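You operate a simulated robot arm through the tools that you are given. There is no shell and no other tool.

You are at the controls of a simulated robot arm. One attempt, no reset.

Task
Seal the bag of forks and the spoon bag of the same film in one stroke.
Fine: side by side on the sealer tray, the fork bag on the dial's side, mouths under the bar, heat as the chart gives and left there, tray back out with both on it; the other bags stay open where they lie. Where these are worked on the way, their far stop is far enough and under half their travel is too little: sealer tray.

It is judged by the outcome, as a careful person would: the job done as asked, and still so three seconds after it is handed in. It fails if anything else is knocked over, pushed out of place, dropped, spilled or broken. A push-on lid holds only when it is set on centred and level and pressed home; a screw cap is set on level and turned clockwise until tight.

Robot
A 6-joint arm with a two-finger parallel gripper, fixed in place. Base frame: the origin is at the foot of the arm, x ahead of it, y to its left, z up; the work surface is at about z = 0.8. Readings come in m, degrees, newtons and seconds.
With the tool pointing down near the work surface it reaches from about 0.34 to 0.76 m from the base axis. Its first joint turns from -66.0 to 66.0 degrees. Payload 2.45 kg.
The TCP is the grasp point between the finger pads, 0.024 m short of the fingertips. In the tool frame z runs along the fingers and y along their closing line. The gripper opens to 0.068 m. The fingers are 0.017 m wide and 0.01 m thick; the gripper's body (0.04 by 0.07 m) begins 0.041 m behind the TCP.
Orientation is that of the tool frame in the base frame, as a unit quaternion [x, y, z, w]. With the fingers straight down and closing along the base's y, the tool's x points along the base's -x, its y along +y and its z along -z.

Tools
- The arm moves only by the tool arm_command. Its argument "steps" is a list of rows, each a list of 3 entries, a list of its own where there are three numbers: the shift along the tool's x, y, z in m, then the turn, a rotation vector about the tool's x, y, z in degrees, then the opening in per cent of the stroke, from 0 (shut) to 100 (fully open). In form: [[[tx, ty, tz], [rx, ry, rz], jaw], ...]. A call has 1 to 20 rows; each row is the pose to reach, as a shift and turn from the pose commanded when the call began, along the tool's axes at that moment. Each row takes 0.2 s and may step no farther than 0.05 m and 8.6 degrees from the row before; otherwise, or with a gripper value out of range, the whole call is refused. Where a pose cannot be reached the arm comes as near as it can. A force on the tool above 90 N (or 10 N above the force at the start of the call, whichever is more), or a blocked arm, ends the call early, and 0.2 s more pass. The fingers move at their own pace (about 0.108 m/s each) and stop on an object; they squeeze with about 29 N. The grip force told is the motor's: it shows also when the fingers shut on nothing. Time passes only in rows, and 0.2 s behind the last, so rows that repeat a pose let the fingers close. The reply holds the time, the measured pose of the TCP, the force on the tool along the base axes, the opening and the grip force, in the units named above and with some noise, with the torque about the TCP (base axes, N m) and any sound that the robot's microphone picked up, and new pictures: "show" is both (left out), scene, wrist or none.
- Cameras (640 x 400 px; columns grow to the right, rows downward): "scene" is fixed at [0.1893, 0.4568, 1.4526]; the picture's right is [-0.47, -0.88, 0.00], its down [-0.58, 0.31, -0.75] and it looks along [0.66, -0.36, -0.66] (base axes); focal length 273 px, centre (320, 200). "wrist" rides on the gripper at [0.084, 0.011, -0.075] in the tool frame; the picture's right is [-0.13, 0.99, 0.00], its down [-0.60, -0.08, -0.79] and it looks along [-0.79, -0.10, 0.61] (tool axes); focal length 251 px, centre (320, 200). There is no depth. A picture from a camera that has moved, and an enlarged one, comes with that camera's place and axes in the base frame and with its lens. The place of the scene camera against the robot may be out by one fixed shift of up to 0.018 m in any direction.
- enlarge(camera, box): a new picture of the part [left, top, right, bottom] of that camera's present view, enlarged. The clock stands still meanwhile.
- close_job(): hands the job in; it is judged then, once.

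Places have to be worked out from the pictures, the camera data and where the tool is seen. Open the gripper and draw the arm clear of the work before you hand the job in, unless the task says otherwise.

The tools are called after "Request:" by a JSON object that holds its "api" and its "payload". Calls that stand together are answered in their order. arm_command: Moves the arm, as the interface text tells. Its arguments: {"type":"object","properties":{"steps":{"type":"array","items":{"type":"array"}},"show":{"type":"string","enum":["both","scene","wrist","none"]}},"required":["steps"]} The other tools are called the same way: enlarge (camera, box) takes an enlarged picture of a part of a camera's view; close_job () hands the job in.

At the start:

```text
time: 0.0
tcp_pos: [0.5018, 0.037, 1.2593]
tcp_rot: [-0.001, 1.0, -0.001, -0.001]
contact_force: [0.1, -0.5, 0.2]
ft_torque: [0.0, 0.0, -0.01]
grip_width: 0.0679
grip_force: 0.1
```

scene: 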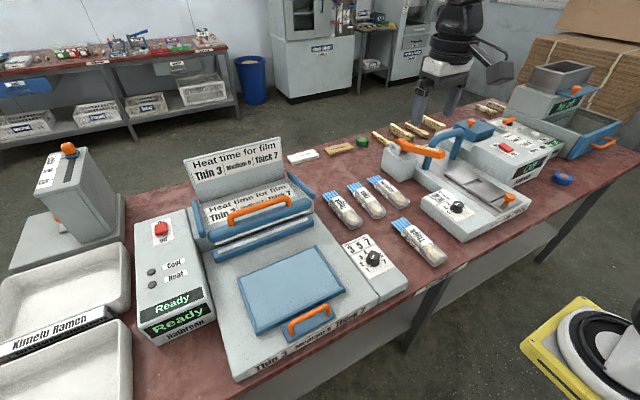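
wrist: 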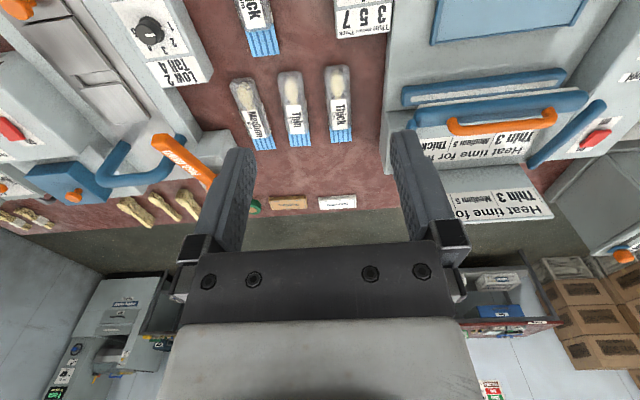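

I start by looking closely at the sealer, the chart, the dial and the bags before moving anything.

Request:
{"api": "enlarge", "payload": {"camera": "scene", "box": [180, 130, 340, 230]}}

Request:
{"api": "enlarge", "payload": {"camera": "scene", "box": [310, 170, 470, 270]}}

Request:
{"api": "enlarge", "payload": {"camera": "wrist", "box": [220, 0, 400, 160]}}

Request:
{"api": "enlarge", "payload": {"camera": "scene", "box": [220, 230, 420, 390]}}

Request:
{"api": "enlarge", "payload": {"camera": "scene", "box": [130, 210, 230, 350]}}

```text
4.00 times, centred on (260, 180) of scene
camera zoom: at [0.1893, 0.4568, 1.4526], right [-0.47, -0.88, 0.0], down [-0.58, 0.31, -0.75], along [0.66, -0.36, -0.66], focal length 1091 px, centre (560, 280)
```

zoom: 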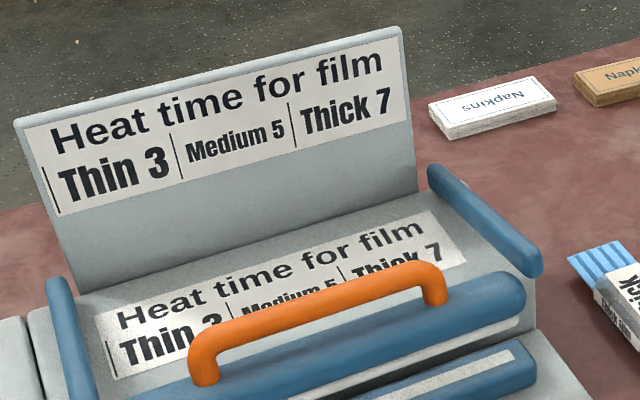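

```text
4.00 times, centred on (390, 220) of scene
camera zoom: at [0.1893, 0.4568, 1.4526], right [-0.47, -0.88, 0.0], down [-0.58, 0.31, -0.75], along [0.66, -0.36, -0.66], focal length 1091 px, centre (40, 120)
```

zoom: 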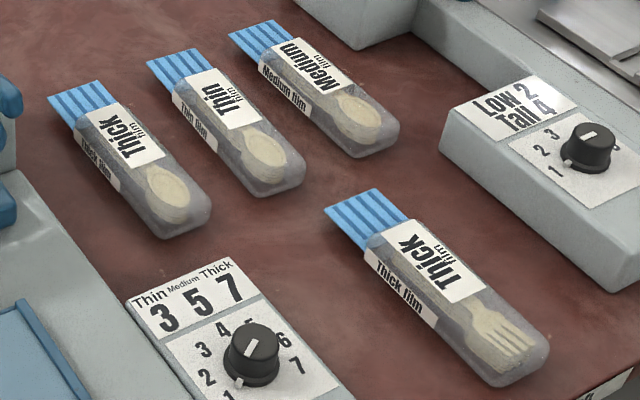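

```text
2.50 times, centred on (310, 80) of wrist
camera zoom: at [0.4165, 0.0495, 1.3334], right [0.13, 0.99, 0.0], down [0.6, -0.08, 0.79], along [0.79, -0.1, -0.61], focal length 629 px, centre (345, 500)
```

zoom: 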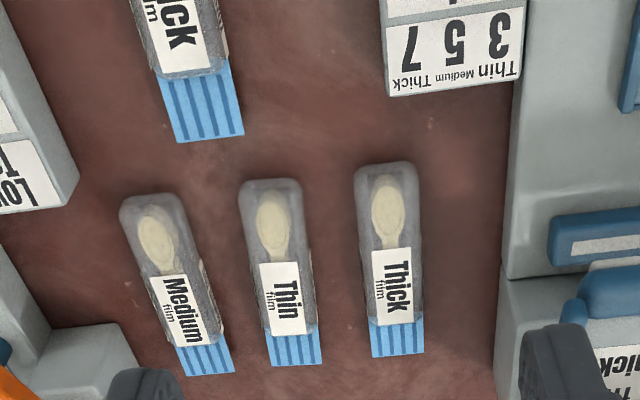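

```text
2.50 times, centred on (320, 310) of scene
camera zoom: at [0.1893, 0.4568, 1.4526], right [-0.47, -0.88, 0.0], down [-0.58, 0.31, -0.75], along [0.66, -0.36, -0.66], focal length 682 px, centre (320, -75)
```

zoom: 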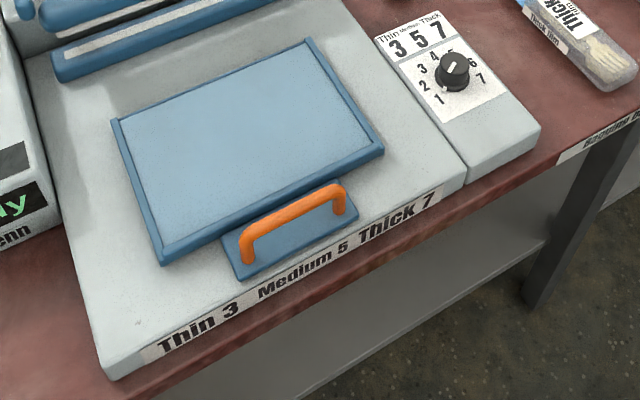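

```text
2.86 times, centred on (180, 280) of scene
camera zoom: at [0.1893, 0.4568, 1.4526], right [-0.47, -0.88, 0.0], down [-0.58, 0.31, -0.75], along [0.66, -0.36, -0.66], focal length 779 px, centre (720, -29)
```

zoom: 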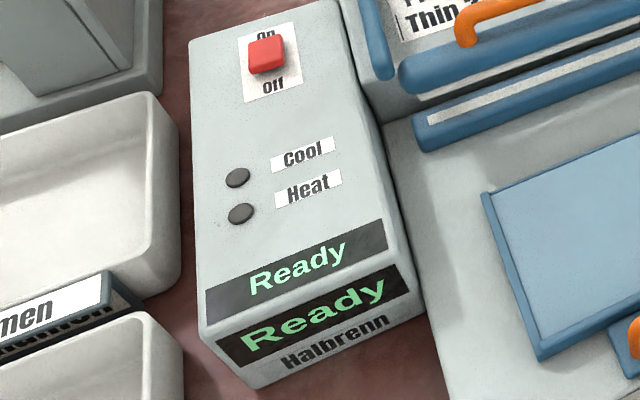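

The chart gives Thick = 7; the fork bag is thick film, and the thick spoon bag is the one nearest the sealer (about x 0.66–0.86, y 0.05). I move over the dial for a closer look.

Request:
{"api": "arm_command", "payload": {"steps": [[[0.0056, 0.0196, 0.04], [0, 0, 0], 100], [[0.0112, 0.0392, 0.08], [0, 0, 0], 100], [[0.0168, 0.0588, 0.12], [0, 0, 0], 100], [[0.0224, 0.0784, 0.16], [0, 0, 0], 100], [[0.028, 0.098, 0.2], [0, 0, 0], 100], [[0.028, 0.098, 0.2], [0, 0, 0], 100]]}}

```text
time: 1.4
tcp_pos: [0.4729, 0.1356, 1.0592]
tcp_rot: [-0.001, 1.0, 0.0, 0.001]
contact_force: [0.1, 0.5, -0.2]
ft_torque: [0.0, 0.01, -0.05]
grip_width: 0.068
grip_force: 0.1
camera wrist: at [0.389, 0.1474, 1.1333], right [0.13, 0.99, 0.0], down [0.6, -0.08, 0.79], along [0.79, -0.1, -0.61], focal length 251 px, centre (320, 200)
```

scene: 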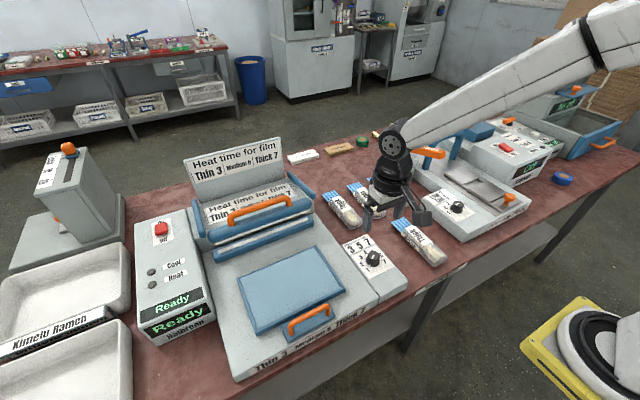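
wrist: 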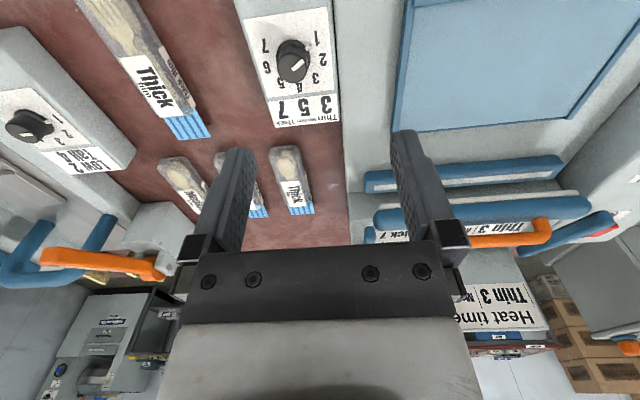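

The dial is in view upside down at the picture's top; I enlarge it and the sealer's bar to read them.

Request:
{"api": "enlarge", "payload": {"camera": "wrist", "box": [235, 0, 355, 140]}}

Request:
{"api": "enlarge", "payload": {"camera": "wrist", "box": [340, 120, 640, 340]}}

Request:
{"api": "enlarge", "payload": {"camera": "scene", "box": [330, 215, 450, 305]}}

```text
2.86 times, centred on (295, 70) of wrist
camera zoom: at [0.389, 0.1474, 1.1333], right [0.13, 0.99, 0.0], down [0.6, -0.08, 0.79], along [0.79, -0.1, -0.61], focal length 718 px, centre (391, 571)
```

zoom: 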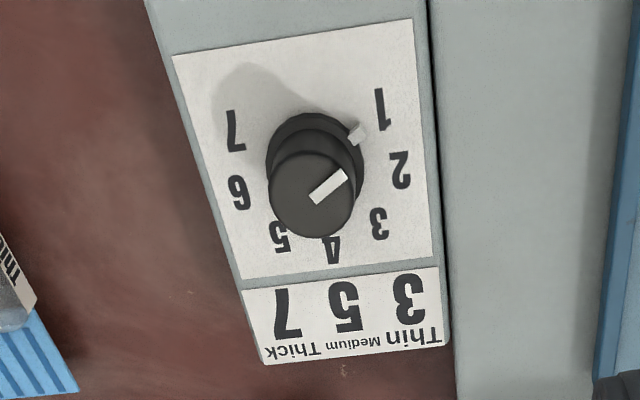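

```text
1.82 times, centred on (490, 230) of wrist
camera zoom: at [0.389, 0.1474, 1.1333], right [0.13, 0.99, 0.0], down [0.6, -0.08, 0.79], along [0.79, -0.1, -0.61], focal length 457 px, centre (11, 146)
```

zoom: 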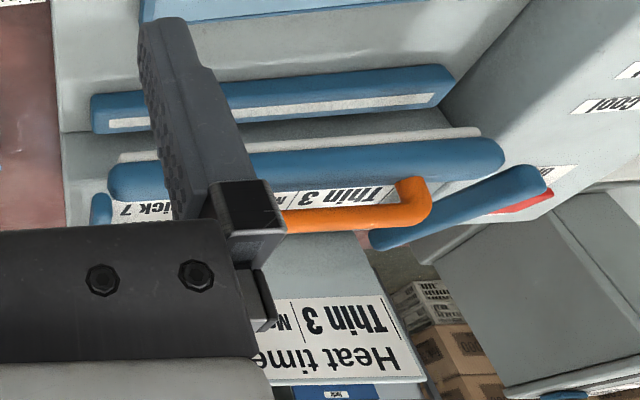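

```text
4.44 times, centred on (390, 260) of scene
camera zoom: at [0.1893, 0.4568, 1.4526], right [-0.47, -0.88, 0.0], down [-0.58, 0.31, -0.75], along [0.66, -0.36, -0.66], focal length 1212 px, centre (9, -67)
```

zoom: 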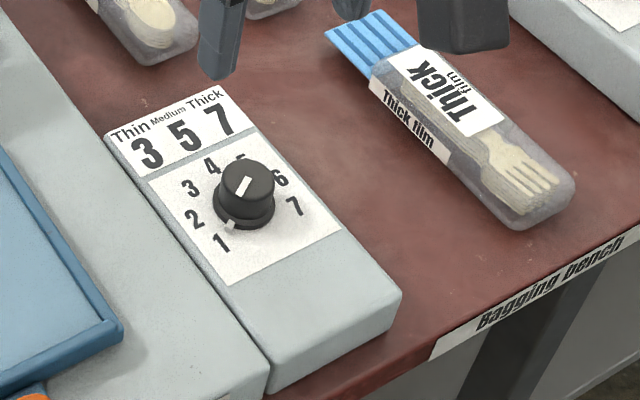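

The dial peg points at 1 and 7 lies about 246° clockwise, knob centre near (0.512, 0.103), top about z 0.86. I go above the knob with fingers open to check centring from a second view.

Request:
{"api": "arm_command", "payload": {"steps": [[[-0.013, -0.011, 0.036], [0, 0, 0], 100], [[-0.026, -0.022, 0.072], [0, 0, 0], 100], [[-0.039, -0.033, 0.109], [0, 0, 0], 100], [[-0.039, -0.033, 0.109], [0, 0, 0], 100]]}}

```text
time: 2.4
tcp_pos: [0.5151, 0.102, 0.9492]
tcp_rot: [-0.001, 1.0, 0.0, 0.001]
contact_force: [0.1, 1.0, 1.0]
ft_torque: [0.0, 0.02, -0.04]
grip_width: 0.068
grip_force: 0.0
camera wrist: at [0.43, 0.1132, 1.0227], right [0.13, 0.99, 0.0], down [0.6, -0.08, 0.79], along [0.79, -0.1, -0.61], focal length 251 px, centre (320, 200)
```

scene: 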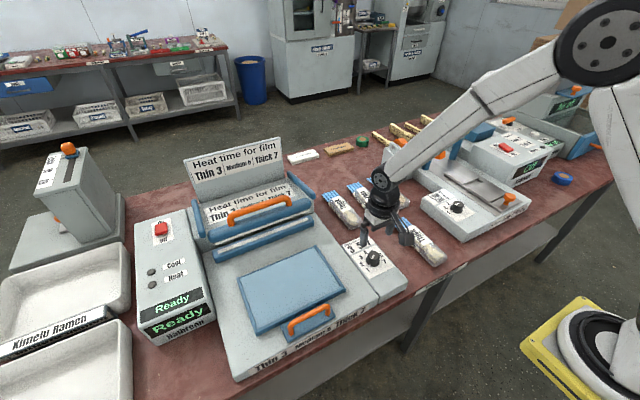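
wrist: 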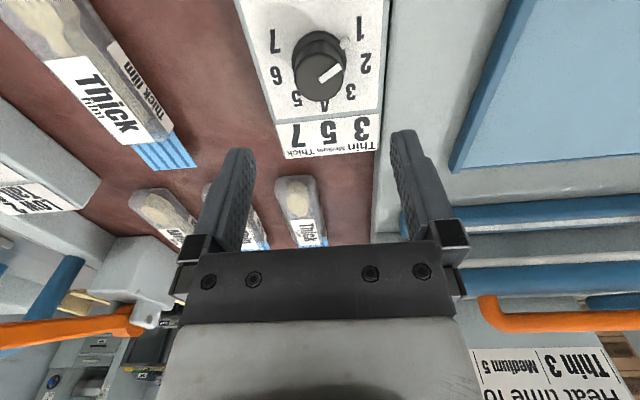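

I enlarge the dial again from this second place to triangulate its height and centre.

Request:
{"api": "enlarge", "payload": {"camera": "wrist", "box": [230, 0, 410, 160]}}

```text
2.50 times, centred on (320, 80) of wrist
camera zoom: at [0.43, 0.1132, 1.0227], right [0.13, 0.99, 0.0], down [0.6, -0.08, 0.79], along [0.79, -0.1, -0.61], focal length 629 px, centre (320, 500)
```

zoom: 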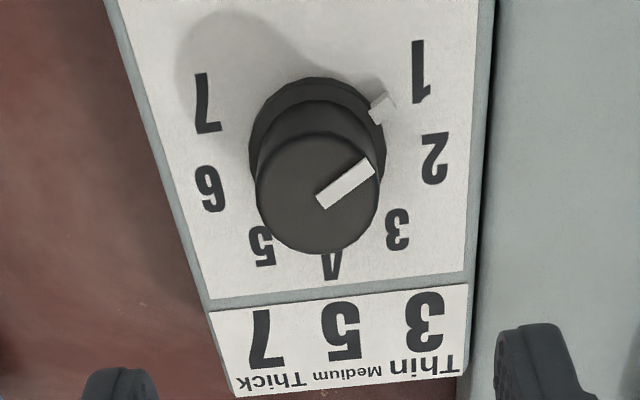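

Triangulated: panel z ≈ 0.835, knob centre ≈ (0.514, 0.1025), knob top ≈ 0.8545. I turn the gripper −62°, come down around the knob, and close on it.

Request:
{"api": "arm_command", "payload": {"steps": [[[0.001, 0.0005, 0.01], [0, 0, -7.8], 100], [[0.001, 0.0005, 0.02], [0, 0, -15.6], 100], [[0.001, 0.0005, 0.03], [0, 0, -23.4], 100], [[0.001, 0.0005, 0.04], [0, 0, -31.2], 100], [[0.001, 0.0005, 0.05], [0, 0, -39.0], 100], [[0.001, 0.0005, 0.06], [0, 0, -46.8], 100], [[0.001, 0.0005, 0.07], [0, 0, -54.6], 100], [[0.001, 0.0005, 0.0815], [0, 0, -62.0], 100], [[0.001, 0.0005, 0.0815], [0, 0, -62.0], 100], [[0.001, 0.0005, 0.0815], [0, 0, -62.0], 40], [[0.001, 0.0005, 0.0815], [0, 0, -62.0], 30], [[0.001, 0.0005, 0.0815], [0, 0, -62.0], 30]]}}

```text
time: 5.0
tcp_pos: [0.5106, 0.1034, 0.8671]
tcp_rot: [-0.516, 0.857, 0.0, 0.0]
contact_force: [-11.1, 7.7, 11.8]
ft_torque: [-0.04, 0.37, -0.01]
grip_width: 0.0343
grip_force: 44.8
camera wrist: at [0.4614, 0.0347, 0.9423], right [-0.82, 0.58, 0.0], down [0.35, 0.5, 0.79], along [0.46, 0.65, -0.61], focal length 251 px, centre (320, 200)
```

scene: 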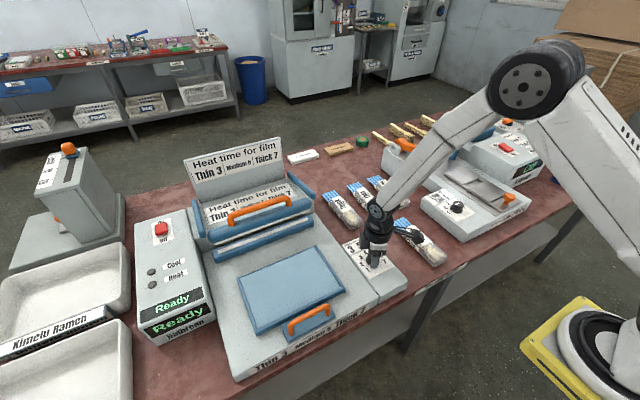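
wrist: 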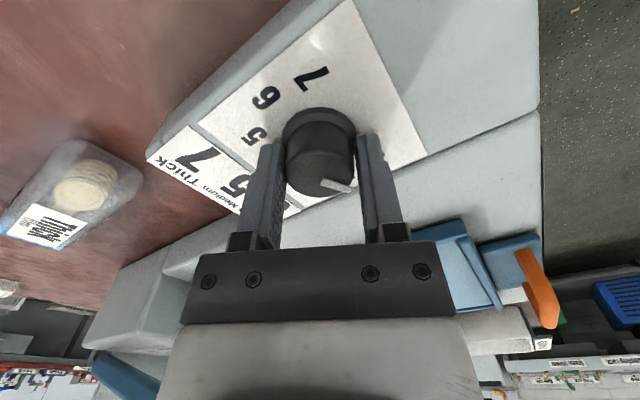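

The knob is held (width 34 mm), with a side force that puts its true centre about 3 mm nearer at (0.511, 0.104). I centre the command there and turn 123° clockwise.

Request:
{"api": "arm_command", "payload": {"steps": [[[0, 0.0033, 0], [0, 0, 0], 30], [[0, 0.0033, 0], [0, 0, 8.2], 30], [[0, 0.0033, 0], [0, 0, 16.4], 30], [[0, 0.0033, 0], [0, 0, 24.6], 30], [[0, 0.0033, 0], [0, 0, 32.8], 30], [[0, 0.0033, 0], [0, 0, 41], 30], [[0, 0.0033, 0], [0, 0, 49.2], 30], [[0, 0.0033, 0], [0, 0, 57.4], 30], [[0, 0.0033, 0], [0, 0, 65.6], 30], [[0, 0.0033, 0], [0, 0, 73.8], 30], [[0, 0.0033, 0], [0, 0, 82], 30], [[0, 0.0033, 0], [0, 0, 90.2], 30], [[0, 0.0033, 0], [0, 0, 98.4], 30], [[0, 0.0033, 0], [0, 0, 106.6], 30], [[0, 0.0033, 0], [0, 0, 114.8], 30], [[0, 0.0033, 0], [0, 0, 123], 30], [[0, 0.0033, 0], [0, 0, 123], 30]]}}

```text
time: 8.6
tcp_pos: [0.5084, 0.1027, 0.8715]
tcp_rot: [0.509, 0.861, 0.0, 0.002]
contact_force: [2.2, -40.6, 49.3]
ft_torque: [-1.26, -0.39, -0.07]
grip_width: 0.0314
grip_force: 44.5
camera wrist: at [0.4776, 0.1822, 0.9451], right [0.93, 0.36, 0.0], down [0.22, -0.57, 0.79], along [0.29, -0.74, -0.61], focal length 251 px, centre (320, 200)
```

scene: 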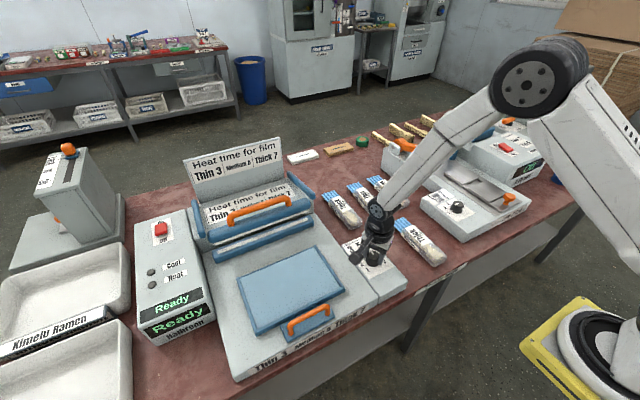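
wrist: 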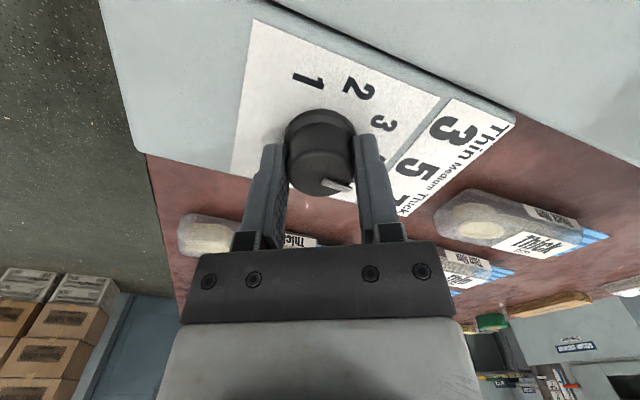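

A force built up on the tool (y −40 N, z +49 N), so I open the fingers and look at how far the knob turned.

Request:
{"api": "arm_command", "payload": {"steps": [[[0, 0, 0], [0, 0, 0], 60], [[0, 0, 0], [0, 0, 0], 100], [[0, 0, -0.02], [0, 0, 0], 100], [[0, 0, -0.05], [0, 0, 0], 100], [[0, 0, -0.05], [0, 0, 0], 100]]}}

Request:
{"api": "enlarge", "payload": {"camera": "wrist", "box": [220, 0, 420, 200]}}

```text
time: 9.8
tcp_pos: [0.5096, 0.1059, 0.9192]
tcp_rot: [0.507, 0.862, 0.001, 0.0]
contact_force: [-0.6, 0.3, 0.0]
ft_torque: [-0.01, 0.01, 0.0]
grip_width: 0.0679
grip_force: 0.1
camera wrist: at [0.4781, 0.1848, 0.9936], right [0.93, 0.37, 0.0], down [0.22, -0.57, 0.79], along [0.29, -0.74, -0.61], focal length 251 px, centre (320, 200)
```

scene: 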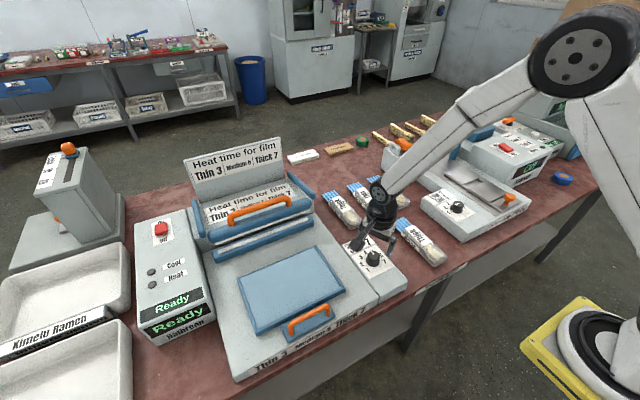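
wrist: 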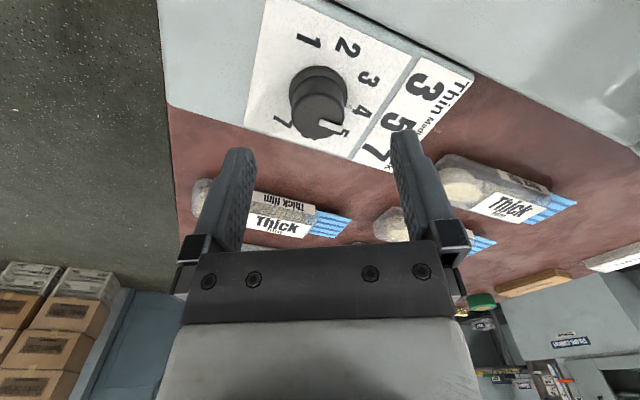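

```text
2.00 times, centred on (320, 100) of wrist
camera zoom: at [0.4781, 0.1848, 0.9936], right [0.93, 0.37, 0.0], down [0.22, -0.57, 0.79], along [0.29, -0.74, -0.61], focal length 503 px, centre (320, 400)
```

zoom: 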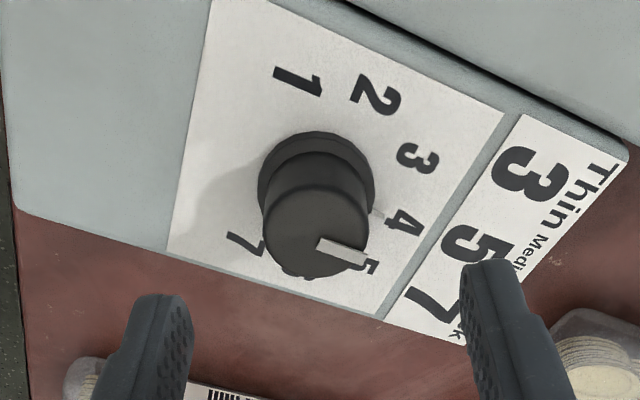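

The peg now points at 4, and the knob centre re-triangulates to (0.510, 0.103) with its top at about 0.864. I turn back −123° in the air, come down a little higher than before, and grip again.

Request:
{"api": "arm_command", "payload": {"steps": [[[-0.0013, -0.0007, 0], [0, 0, -8.2], 100], [[-0.0013, -0.0007, 0], [0, 0, -16.4], 100], [[-0.0013, -0.0007, 0], [0, 0, -24.6], 100], [[-0.0013, -0.0007, 0], [0, 0, -32.8], 100], [[-0.0013, -0.0007, 0], [0, 0, -41], 100], [[-0.0013, -0.0007, 0], [0, 0, -49.2], 100], [[-0.0013, -0.0007, 0], [0, 0, -57.4], 100], [[-0.0013, -0.0007, 0], [0, 0, -65.6], 100], [[-0.0013, -0.0007, 0], [0, 0, -73.8], 100], [[-0.0013, -0.0007, 0], [0, 0, -82], 100], [[-0.0013, -0.0007, 0], [0, 0, -90.2], 100], [[-0.0013, -0.0007, 0], [0, 0, -98.4], 100], [[-0.0013, -0.0007, 0], [0, 0, -106.6], 100], [[-0.0013, -0.0007, 0.015], [0, 0, -114.8], 100], [[-0.0013, -0.0007, 0.03], [0, 0, -123], 100], [[-0.0013, -0.0007, 0.043], [0, 0, -123], 100], [[-0.0013, -0.0007, 0.043], [0, 0, -123], 100], [[-0.0013, -0.0007, 0.043], [0, 0, -123], 35], [[-0.0013, -0.0007, 0.043], [0, 0, -123], 35], [[-0.0013, -0.0007, 0.043], [0, 0, -123], 35]]}}

```text
time: 14.0
tcp_pos: [0.5107, 0.1042, 0.8759]
tcp_rot: [-0.514, 0.858, -0.001, 0.002]
contact_force: [17.3, -10.6, -8.8]
ft_torque: [0.04, -0.71, 0.02]
grip_width: 0.0312
grip_force: 44.0
camera wrist: at [0.461, 0.0353, 0.9494], right [-0.82, 0.58, 0.0], down [0.35, 0.5, 0.8], along [0.46, 0.65, -0.61], focal length 251 px, centre (320, 200)
```

scene: 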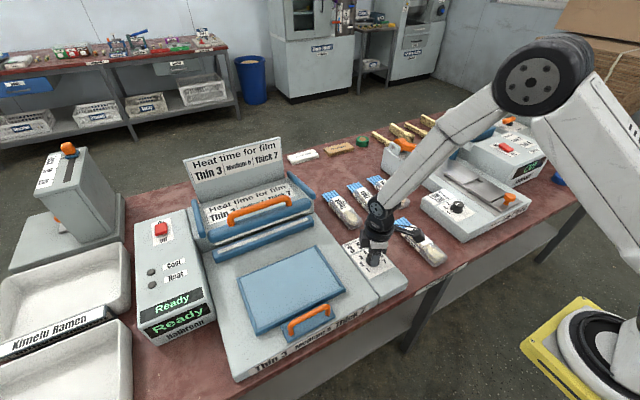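
wrist: 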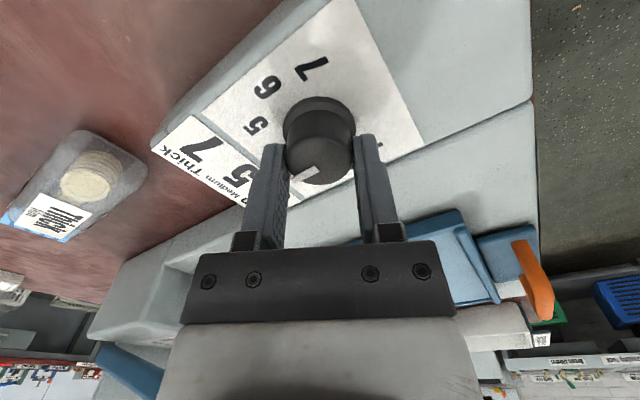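

The grip holds on the knob with its peg at 4; force says the centre is about 1.4 mm toward tool −y, so I recentre and turn another 122° clockwise.

Request:
{"api": "arm_command", "payload": {"steps": [[[0.0004, -0.0014, 0], [0, 0, 0], 35], [[0.0004, -0.0014, 0], [0, 0, 8.2], 35], [[0.0004, -0.0014, 0], [0, 0, 16.4], 35], [[0.0004, -0.0014, 0], [0, 0, 24.6], 35], [[0.0004, -0.0014, 0], [0, 0, 32.8], 35], [[0.0004, -0.0014, 0], [0, 0, 41], 35], [[0.0004, -0.0014, 0], [0, 0, 49.2], 35], [[0.0004, -0.0014, 0], [0, 0, 57.4], 35], [[0.0004, -0.0014, 0], [0, 0, 65.6], 35], [[0.0004, -0.0014, 0], [0, 0, 73.8], 35], [[0.0004, -0.0014, 0], [0, 0, 82], 35], [[0.0004, -0.0014, 0], [0, 0, 90.2], 35], [[0.0004, -0.0014, 0], [0, 0, 98.4], 35], [[0.0004, -0.0014, 0], [0, 0, 106.6], 35], [[0.0004, -0.0014, 0], [0, 0, 114.8], 35], [[0.0004, -0.0014, 0], [0, 0, 122], 35], [[0.0004, -0.0014, 0], [0, 0, 122], 35]]}}

Request:
{"api": "enlarge", "payload": {"camera": "wrist", "box": [220, 40, 420, 220]}}

```text
time: 17.6
tcp_pos: [0.5094, 0.1049, 0.8759]
tcp_rot: [0.5, 0.866, 0.0, 0.001]
contact_force: [12.8, 2.0, -2.7]
ft_torque: [0.6, 0.03, 0.27]
grip_width: 0.0311
grip_force: 45.2
camera wrist: at [0.4758, 0.1822, 0.9503], right [0.92, 0.38, 0.0], down [0.23, -0.56, 0.79], along [0.31, -0.73, -0.61], focal length 251 px, centre (320, 200)
```

scene: 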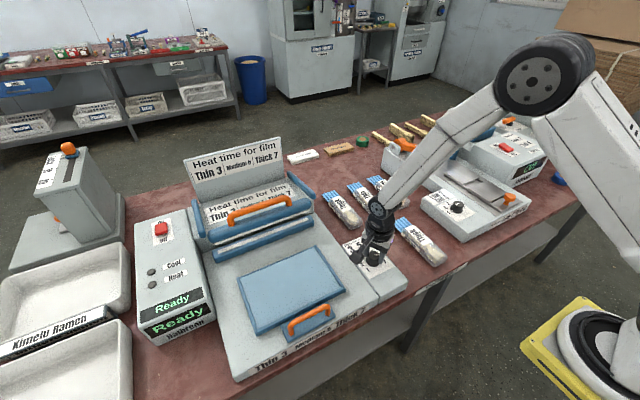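
wrist: 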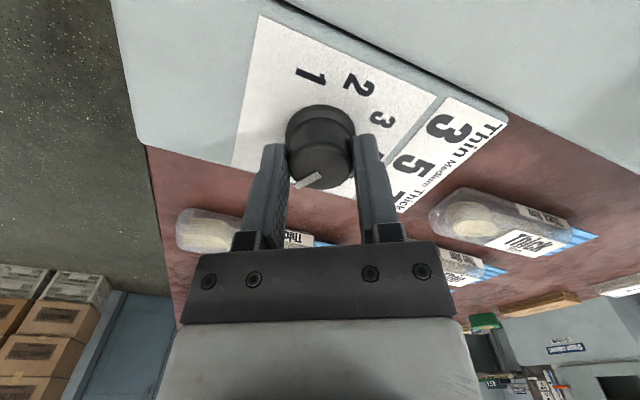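

```text
2.22 times, centred on (320, 130) of wrist
camera zoom: at [0.4758, 0.1822, 0.9503], right [0.92, 0.38, 0.0], down [0.23, -0.56, 0.79], along [0.31, -0.73, -0.61], focal length 559 px, centre (320, 356)
```

zoom: 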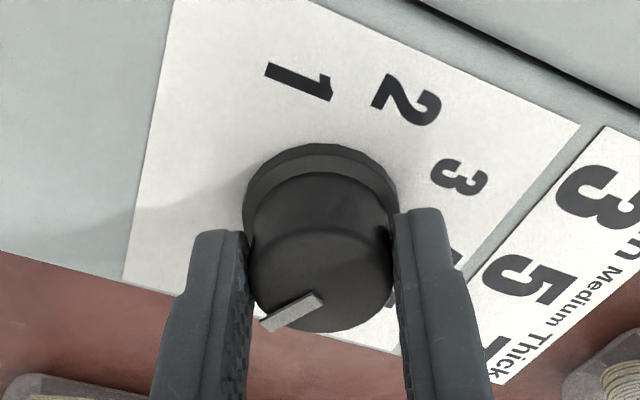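

The knob turned with little side force. I release, rise, and rotate back toward zero so the camera can see the peg against the 7.

Request:
{"api": "arm_command", "payload": {"steps": [[[0, 0, 0], [0, 0, 0], 70], [[0, 0, 0], [0, 0, 0], 100], [[0, 0, -0.02], [0, 0, 0], 100], [[0, 0, -0.06], [0, 0, -8], 100], [[0, 0, -0.08], [0, 0, -16], 100], [[0, 0, -0.08], [0, 0, -24], 100], [[0, 0, -0.08], [0, 0, -32], 100], [[0, 0, -0.08], [0, 0, -40], 100], [[0, 0, -0.08], [0, 0, -48], 100], [[0, 0, -0.08], [0, 0, -56], 100], [[0, 0, -0.08], [0, 0, -60], 100], [[0, 0, -0.08], [0, 0, -60], 100]]}}

Request:
{"api": "enlarge", "payload": {"camera": "wrist", "box": [220, 0, 400, 160]}}

Request:
{"api": "enlarge", "payload": {"camera": "scene", "box": [340, 230, 410, 300]}}

```text
time: 20.2
tcp_pos: [0.5088, 0.1034, 0.9562]
tcp_rot: [-0.002, 1.0, 0.0, 0.0]
contact_force: [-0.7, -0.1, -0.4]
ft_torque: [0.05, -0.02, 0.01]
grip_width: 0.0682
grip_force: 0.0
camera wrist: at [0.4244, 0.1138, 1.03], right [0.13, 0.99, 0.0], down [0.6, -0.08, 0.79], along [0.79, -0.1, -0.61], focal length 251 px, centre (320, 200)
```

scene: 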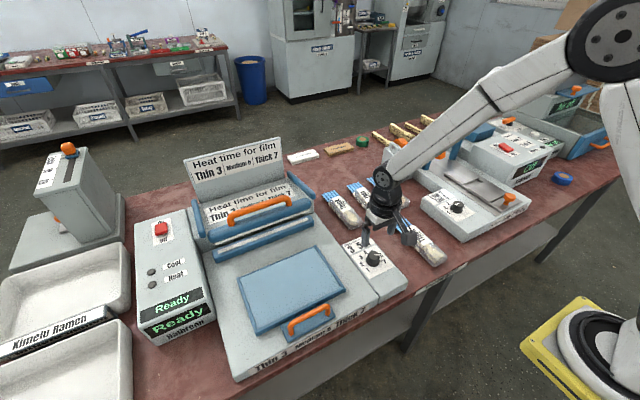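
wrist: 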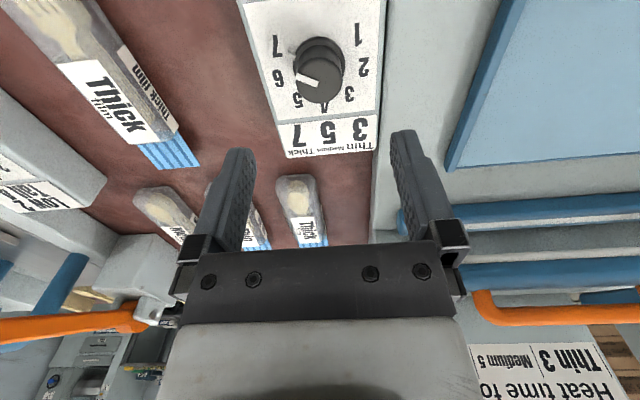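

```text
2.50 times, centred on (310, 80) of wrist
camera zoom: at [0.4244, 0.1138, 1.03], right [0.13, 0.99, 0.0], down [0.6, -0.08, 0.79], along [0.79, -0.1, -0.61], focal length 629 px, centre (345, 500)
```

zoom: 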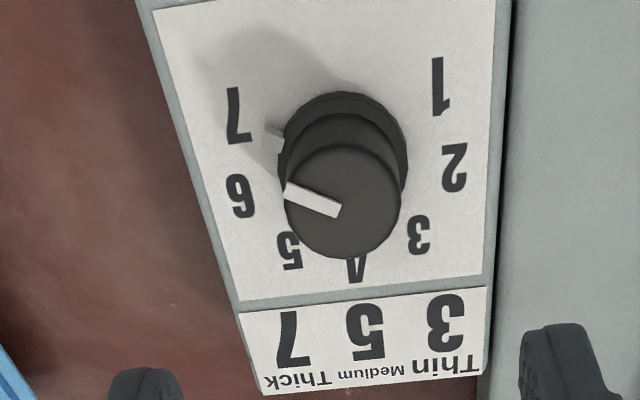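

```text
5.71 times, centred on (375, 265) of scene
camera zoom: at [0.1893, 0.4568, 1.4526], right [-0.47, -0.88, 0.0], down [-0.58, 0.31, -0.75], along [0.66, -0.36, -0.66], focal length 1558 px, centre (6, -171)
```

zoom: 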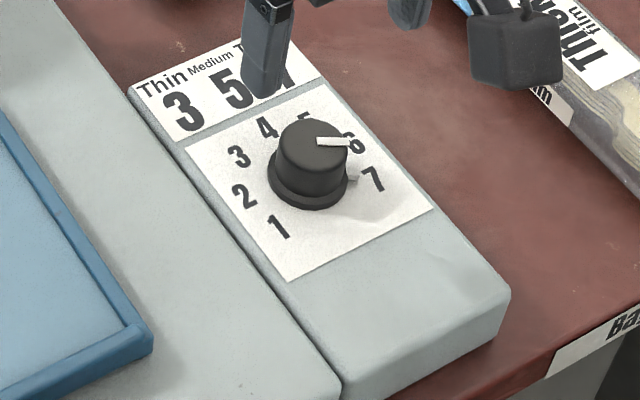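

The peg now lines up with 7 (measured about −118° against the label's −117°). Next I move back and over the tray front to study the tray, bar and handle.

Request:
{"api": "arm_command", "payload": {"steps": [[[0.018, 0.0395, -0.0167], [0, 0, 0], 100], [[0.036, 0.079, -0.0333], [0, 0, 0], 100], [[0.0545, 0.1185, -0.05], [0, 0, 0], 100], [[0.0727, 0.158, -0.0667], [0, 0, 0], 100], [[0.0908, 0.1975, -0.0833], [0, 0, 0], 100], [[0.109, 0.237, -0.1], [0, 0, 0], 100], [[0.109, 0.237, -0.1], [0, 0, 0], 100]]}}

Request:
{"api": "enlarge", "payload": {"camera": "wrist", "box": [160, 0, 480, 200]}}

```text
time: 21.8
tcp_pos: [0.3999, 0.3416, 1.056]
tcp_rot: [-0.001, 1.0, 0.001, 0.0]
contact_force: [0.4, -0.1, -0.4]
ft_torque: [-0.01, 0.03, -0.03]
grip_width: 0.0679
grip_force: 0.1
camera wrist: at [0.3144, 0.3521, 1.1301], right [0.13, 0.99, 0.0], down [0.6, -0.08, 0.79], along [0.79, -0.1, -0.61], focal length 251 px, centre (320, 200)
```

scene: 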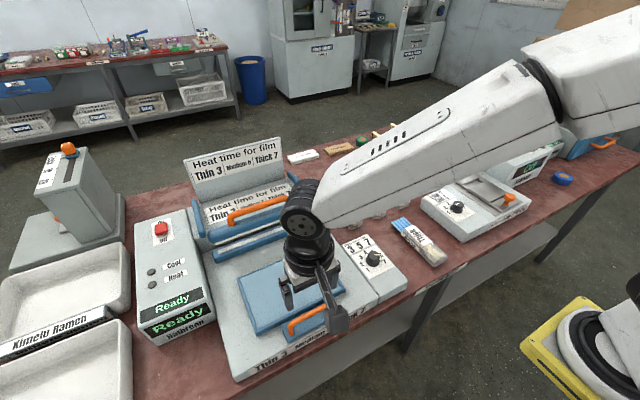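
wrist: 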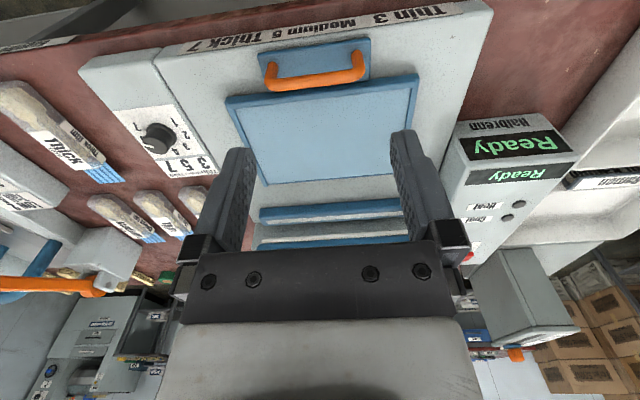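

```text
2.00 times, centred on (320, 100) of wrist
camera zoom: at [0.3144, 0.3521, 1.1301], right [0.13, 0.99, 0.0], down [0.6, -0.08, 0.79], along [0.79, -0.1, -0.61], focal length 503 px, centre (320, 400)
```

zoom: 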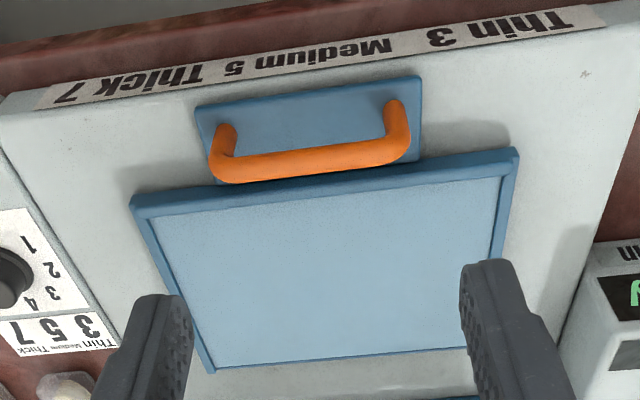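

I take a lower, farther-back view for triangulating the tray height and seeing the bar's gap.

Request:
{"api": "arm_command", "payload": {"steps": [[[0.015, 0.0, 0.036], [0, 0, 0], 100], [[0.03, 0.0, 0.072], [0, 0, 0], 100], [[0.045, 0.0, 0.106], [0, 0, 0], 100], [[0.045, 0.0, 0.106], [0, 0, 0], 100]]}}

Request:
{"api": "enlarge", "payload": {"camera": "wrist", "box": [160, 0, 480, 200]}}

Request:
{"api": "enlarge", "payload": {"camera": "wrist", "box": [220, 120, 440, 250]}}

```text
time: 22.8
tcp_pos: [0.3534, 0.3426, 0.9479]
tcp_rot: [-0.001, 1.0, 0.001, 0.0]
contact_force: [-0.8, 0.2, 0.3]
ft_torque: [-0.03, 0.02, 0.0]
grip_width: 0.0681
grip_force: 0.0
camera wrist: at [0.2694, 0.3535, 1.0214], right [0.13, 0.99, 0.0], down [0.6, -0.08, 0.79], along [0.79, -0.1, -0.61], focal length 251 px, centre (320, 200)
```

scene: 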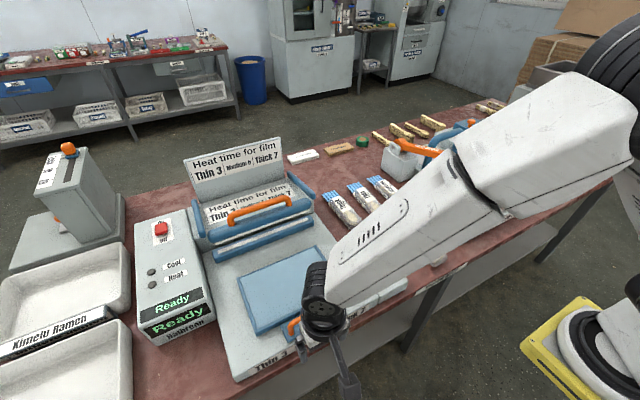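
wrist: 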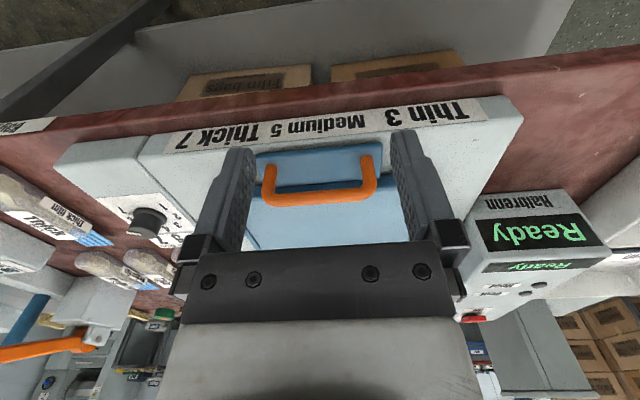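

```text
2.00 times, centred on (320, 100) of wrist
camera zoom: at [0.2694, 0.3535, 1.0214], right [0.13, 0.99, 0.0], down [0.6, -0.08, 0.79], along [0.79, -0.1, -0.61], focal length 503 px, centre (320, 400)
```

zoom: 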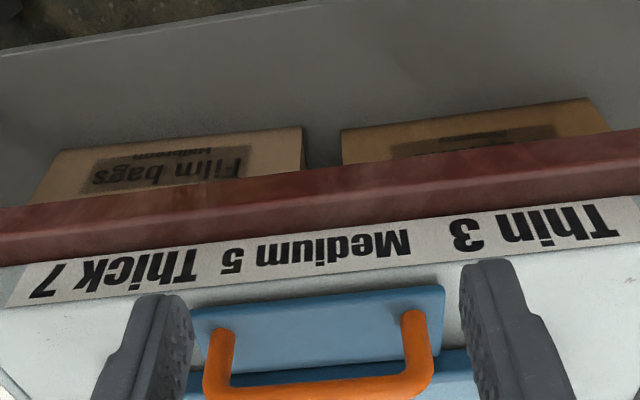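

```text
2.91 times, centred on (330, 185) of wrist
camera zoom: at [0.2694, 0.3535, 1.0214], right [0.13, 0.99, 0.0], down [0.6, -0.08, 0.79], along [0.79, -0.1, -0.61], focal length 731 px, centre (291, 244)
```

zoom: 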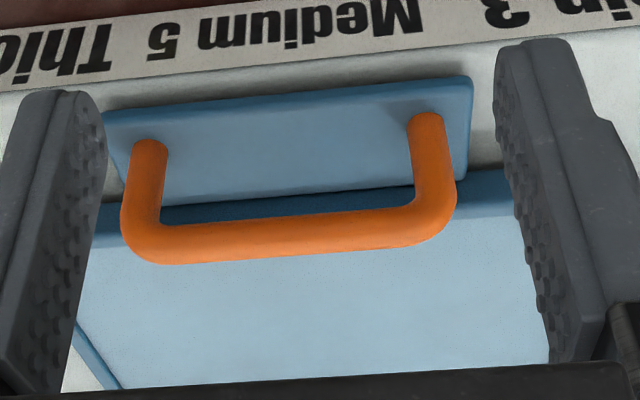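

Triangulated: handle plate z ≈ 0.843, orange tray handle bar at x ≈ 0.437, y ≈ 0.332, z ≈ 0.887; tray x 0.462–0.624, y 0.221–0.441. Now I tilt the gripper forward to look at the sealing bar and its gap.

Request:
{"api": "arm_command", "payload": {"steps": [[[-0.032, -0.004, -0.017], [0, -7, 0], 100], [[-0.064, -0.008, -0.034], [0, -14, 0], 100], [[-0.097, -0.0126, -0.052], [0, -21, 0], 100], [[-0.097, -0.0126, -0.052], [0, -21, 0], 100]]}}

Request:
{"api": "enlarge", "payload": {"camera": "wrist", "box": [180, 80, 480, 260]}}

```text
time: 23.8
tcp_pos: [0.4501, 0.3285, 1.0034]
tcp_rot: [0.0, 0.983, 0.0, 0.183]
contact_force: [-0.2, -0.1, -0.1]
ft_torque: [0.0, 0.01, 0.02]
grip_width: 0.068
grip_force: 0.1
camera wrist: at [0.3441, 0.3392, 1.0425], right [0.12, 0.99, 0.05], down [0.28, -0.08, 0.96], along [0.95, -0.1, -0.29], focal length 251 px, centre (320, 200)
```

scene: 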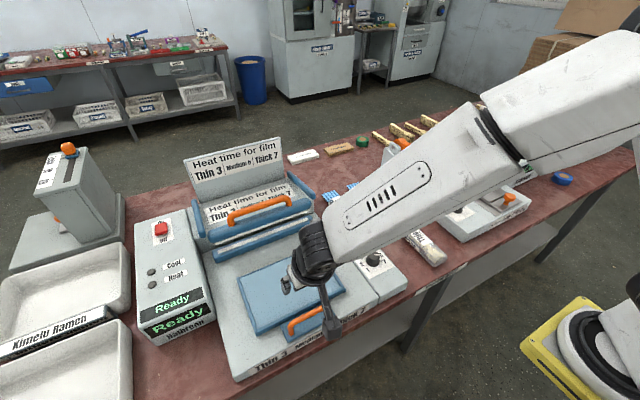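
wrist: 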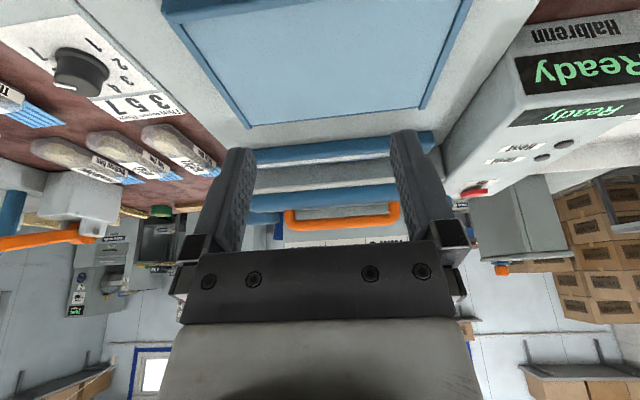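

```text
2.13 times, centred on (330, 170) of wrist
camera zoom: at [0.3441, 0.3392, 1.0425], right [0.12, 0.99, 0.05], down [0.28, -0.08, 0.96], along [0.95, -0.1, -0.29], focal length 536 px, centre (299, 264)
```

zoom: 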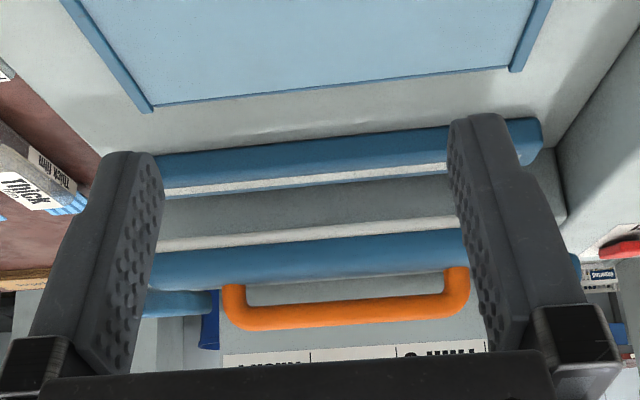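

The bar's strip lies at about x 0.725, z 0.858, y 0.20–0.48, with the raised bar and orange handle just above it. Now I go over the fork bag to measure it.

Request:
{"api": "arm_command", "payload": {"steps": [[[0.0023, -0.0448, -0.0033], [0, 2.4, 0], 100], [[0.0046, -0.0897, -0.0065], [0, 4.7, 0], 100], [[0.007, -0.1345, -0.0098], [0, 7, 0], 100], [[0.0093, -0.1793, -0.0131], [0, 9.4, 0], 100], [[0.0116, -0.2242, -0.0163], [0, 11.7, 0], 100], [[0.0139, -0.269, -0.0196], [0, 14, 0], 100], [[0.0163, -0.3138, -0.0229], [0, 16.4, 0], 100], [[0.0186, -0.3587, -0.0261], [0, 18.7, 0], 100], [[0.0209, -0.4035, -0.0294], [0, 21.1, 0], 100], [[0.0209, -0.4035, -0.0294], [0, 21.1, 0], 100]]}}

Request:
{"api": "enlarge", "payload": {"camera": "wrist", "box": [200, 0, 440, 200]}}

```text
time: 26.0
tcp_pos: [0.4228, -0.0787, 1.0217]
tcp_rot: [0.0, 1.0, 0.001, -0.001]
contact_force: [0.0, -0.1, 0.4]
ft_torque: [0.01, 0.03, 0.0]
grip_width: 0.0681
grip_force: 0.0
camera wrist: at [0.3378, -0.0672, 1.0959], right [0.13, 0.99, 0.0], down [0.61, -0.08, 0.79], along [0.79, -0.1, -0.61], focal length 251 px, centre (320, 200)
```

scene: 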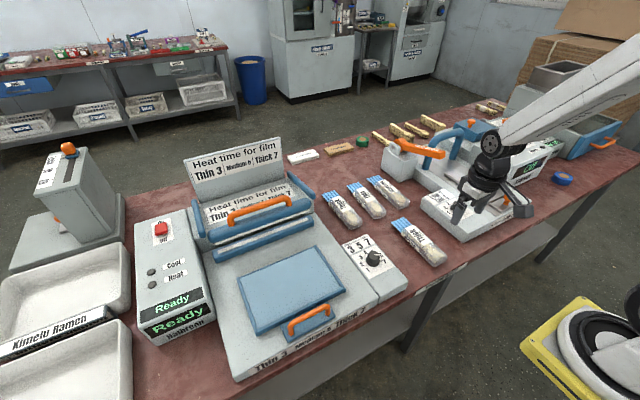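
wrist: 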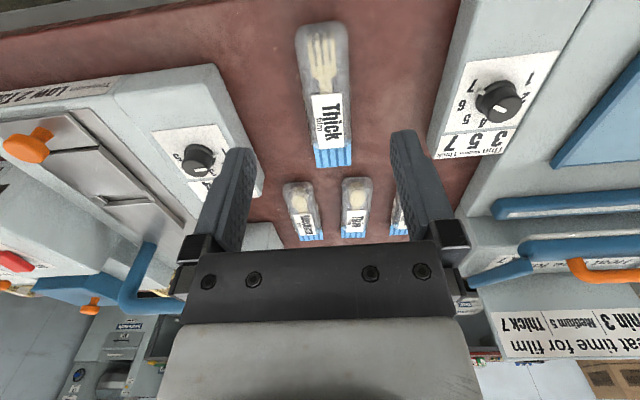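

```text
2.00 times, centred on (320, 100) of wrist
camera zoom: at [0.3378, -0.0672, 1.0959], right [0.13, 0.99, 0.0], down [0.61, -0.08, 0.79], along [0.79, -0.1, -0.61], focal length 503 px, centre (320, 400)
```

zoom: 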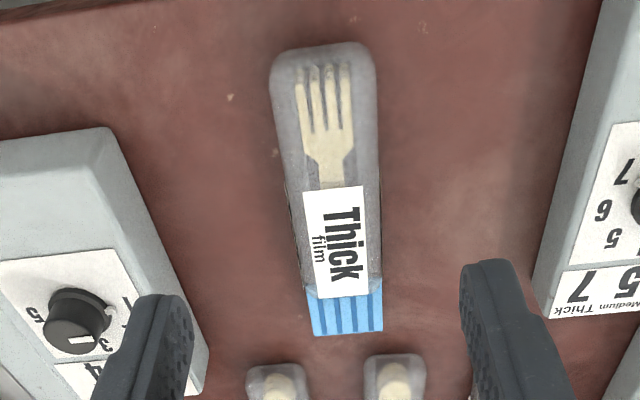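

The fork bag lies nearly along x: body about x 0.43–0.575, mouth flap to 0.62, y ≈ −0.078, width 52 mm, yaw about −1.6°. I come down above it and check centring.

Request:
{"api": "arm_command", "payload": {"steps": [[[-0.026, 0.0, 0.04], [0, 0, 0], 100], [[-0.052, 0.0, 0.08], [0, 0, 0.8], 100], [[-0.077, 0.0, 0.12], [0, 0, 1.6], 100], [[-0.077, 0.0, 0.145], [0, 0, 1.6], 100], [[-0.077, 0.0, 0.145], [0, 0, 1.6], 100]]}}

Request:
{"api": "enlarge", "payload": {"camera": "wrist", "box": [200, 40, 440, 240]}}

Request:
{"api": "enlarge", "payload": {"camera": "scene", "box": [370, 200, 480, 280]}}

```text
time: 27.2
tcp_pos: [0.4999, -0.0758, 0.8745]
tcp_rot: [0.013, 1.0, 0.0, 0.0]
contact_force: [-0.4, 0.0, 1.1]
ft_torque: [-0.01, 0.01, 0.05]
grip_width: 0.0678
grip_force: 0.1
camera wrist: at [0.4151, -0.0614, 0.9488], right [0.16, 0.99, 0.0], down [0.6, -0.09, 0.79], along [0.78, -0.12, -0.61], focal length 251 px, centre (320, 200)
```

scene: 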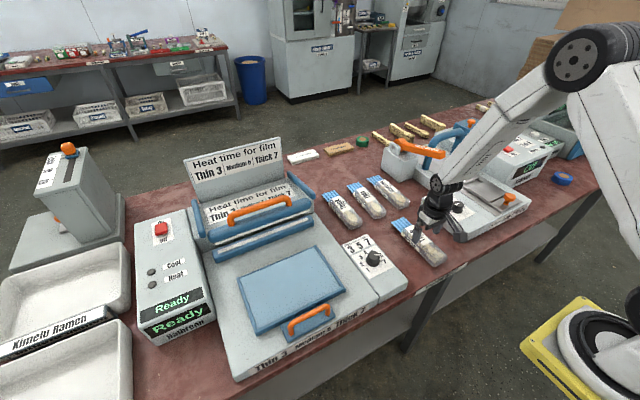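
wrist: 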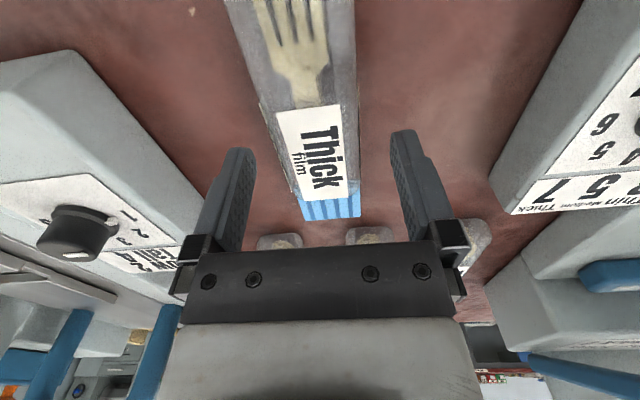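

```text
2.00 times, centred on (320, 140) of wrist
camera zoom: at [0.4151, -0.0614, 0.9488], right [0.16, 0.99, 0.0], down [0.6, -0.09, 0.79], along [0.78, -0.12, -0.61], focal length 503 px, centre (320, 320)
```

zoom: 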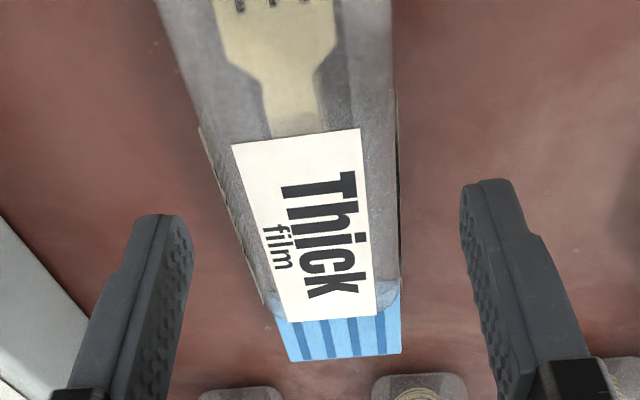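

```text
5.00 times, centred on (425, 240) of scene
camera zoom: at [0.1893, 0.4568, 1.4526], right [-0.47, -0.88, 0.0], down [-0.58, 0.31, -0.75], along [0.66, -0.36, -0.66], focal length 1364 px, centre (-205, 0)
```

zoom: 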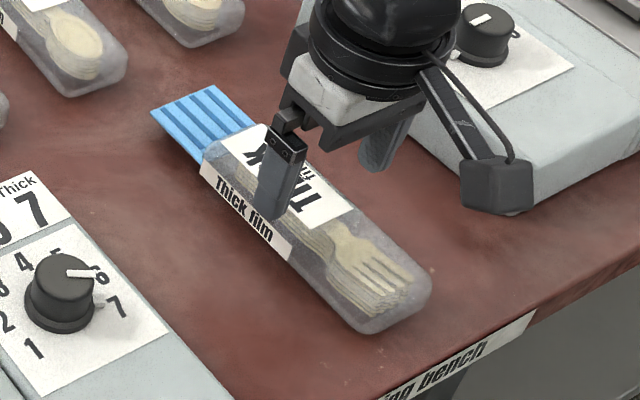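

The bag's centre sits about 4 mm toward −y of the gripper centre and its top at z ≈ 0.834. I shift, lower to z ≈ 0.830 and close on the body.

Request:
{"api": "arm_command", "payload": {"steps": [[[0, -0.004, 0.0], [0, 0, 0], 100], [[0, -0.004, 0.022], [0, 0, 0], 100], [[0, -0.004, 0.0445], [0, 0, 0], 100], [[0, -0.004, 0.0445], [0, 0, 0], 100], [[0, -0.004, 0.0445], [0, 0, 0], 68], [[0, -0.004, 0.0445], [0, 0, 0], 68], [[0, -0.004, 0.0445], [0, 0, 0], 68]]}}

Request:
{"api": "enlarge", "payload": {"camera": "scene", "box": [370, 200, 480, 280]}}

```text
time: 28.8
tcp_pos: [0.5006, -0.0803, 0.8322]
tcp_rot: [0.013, 1.0, 0.0, 0.0]
contact_force: [0.3, -0.2, 0.4]
ft_torque: [0.01, 0.01, 0.01]
grip_width: 0.0531
grip_force: 29.0
camera wrist: at [0.4164, -0.0661, 0.9071], right [0.16, 0.99, 0.0], down [0.6, -0.09, 0.79], along [0.78, -0.12, -0.61], focal length 251 px, centre (320, 200)
```

scene: 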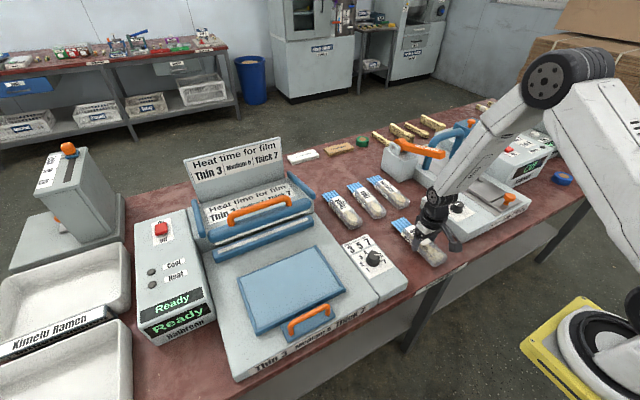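
wrist: 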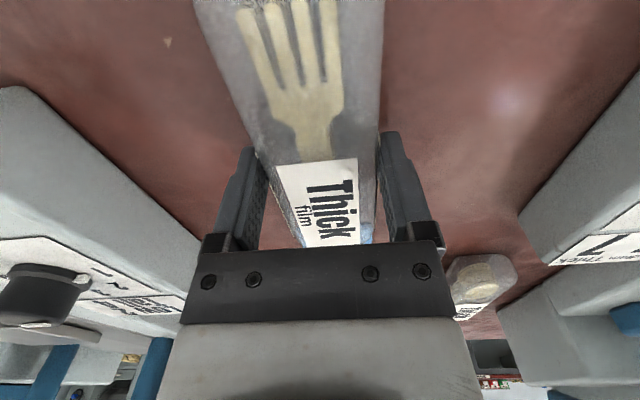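

```text
5.00 times, centred on (425, 240) of scene
camera zoom: at [0.1893, 0.4568, 1.4526], right [-0.47, -0.88, 0.0], down [-0.58, 0.31, -0.75], along [0.66, -0.36, -0.66], focal length 1364 px, centre (-205, 0)
```

zoom: 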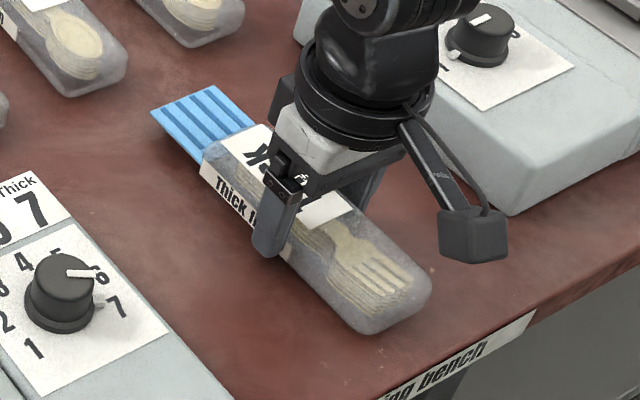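

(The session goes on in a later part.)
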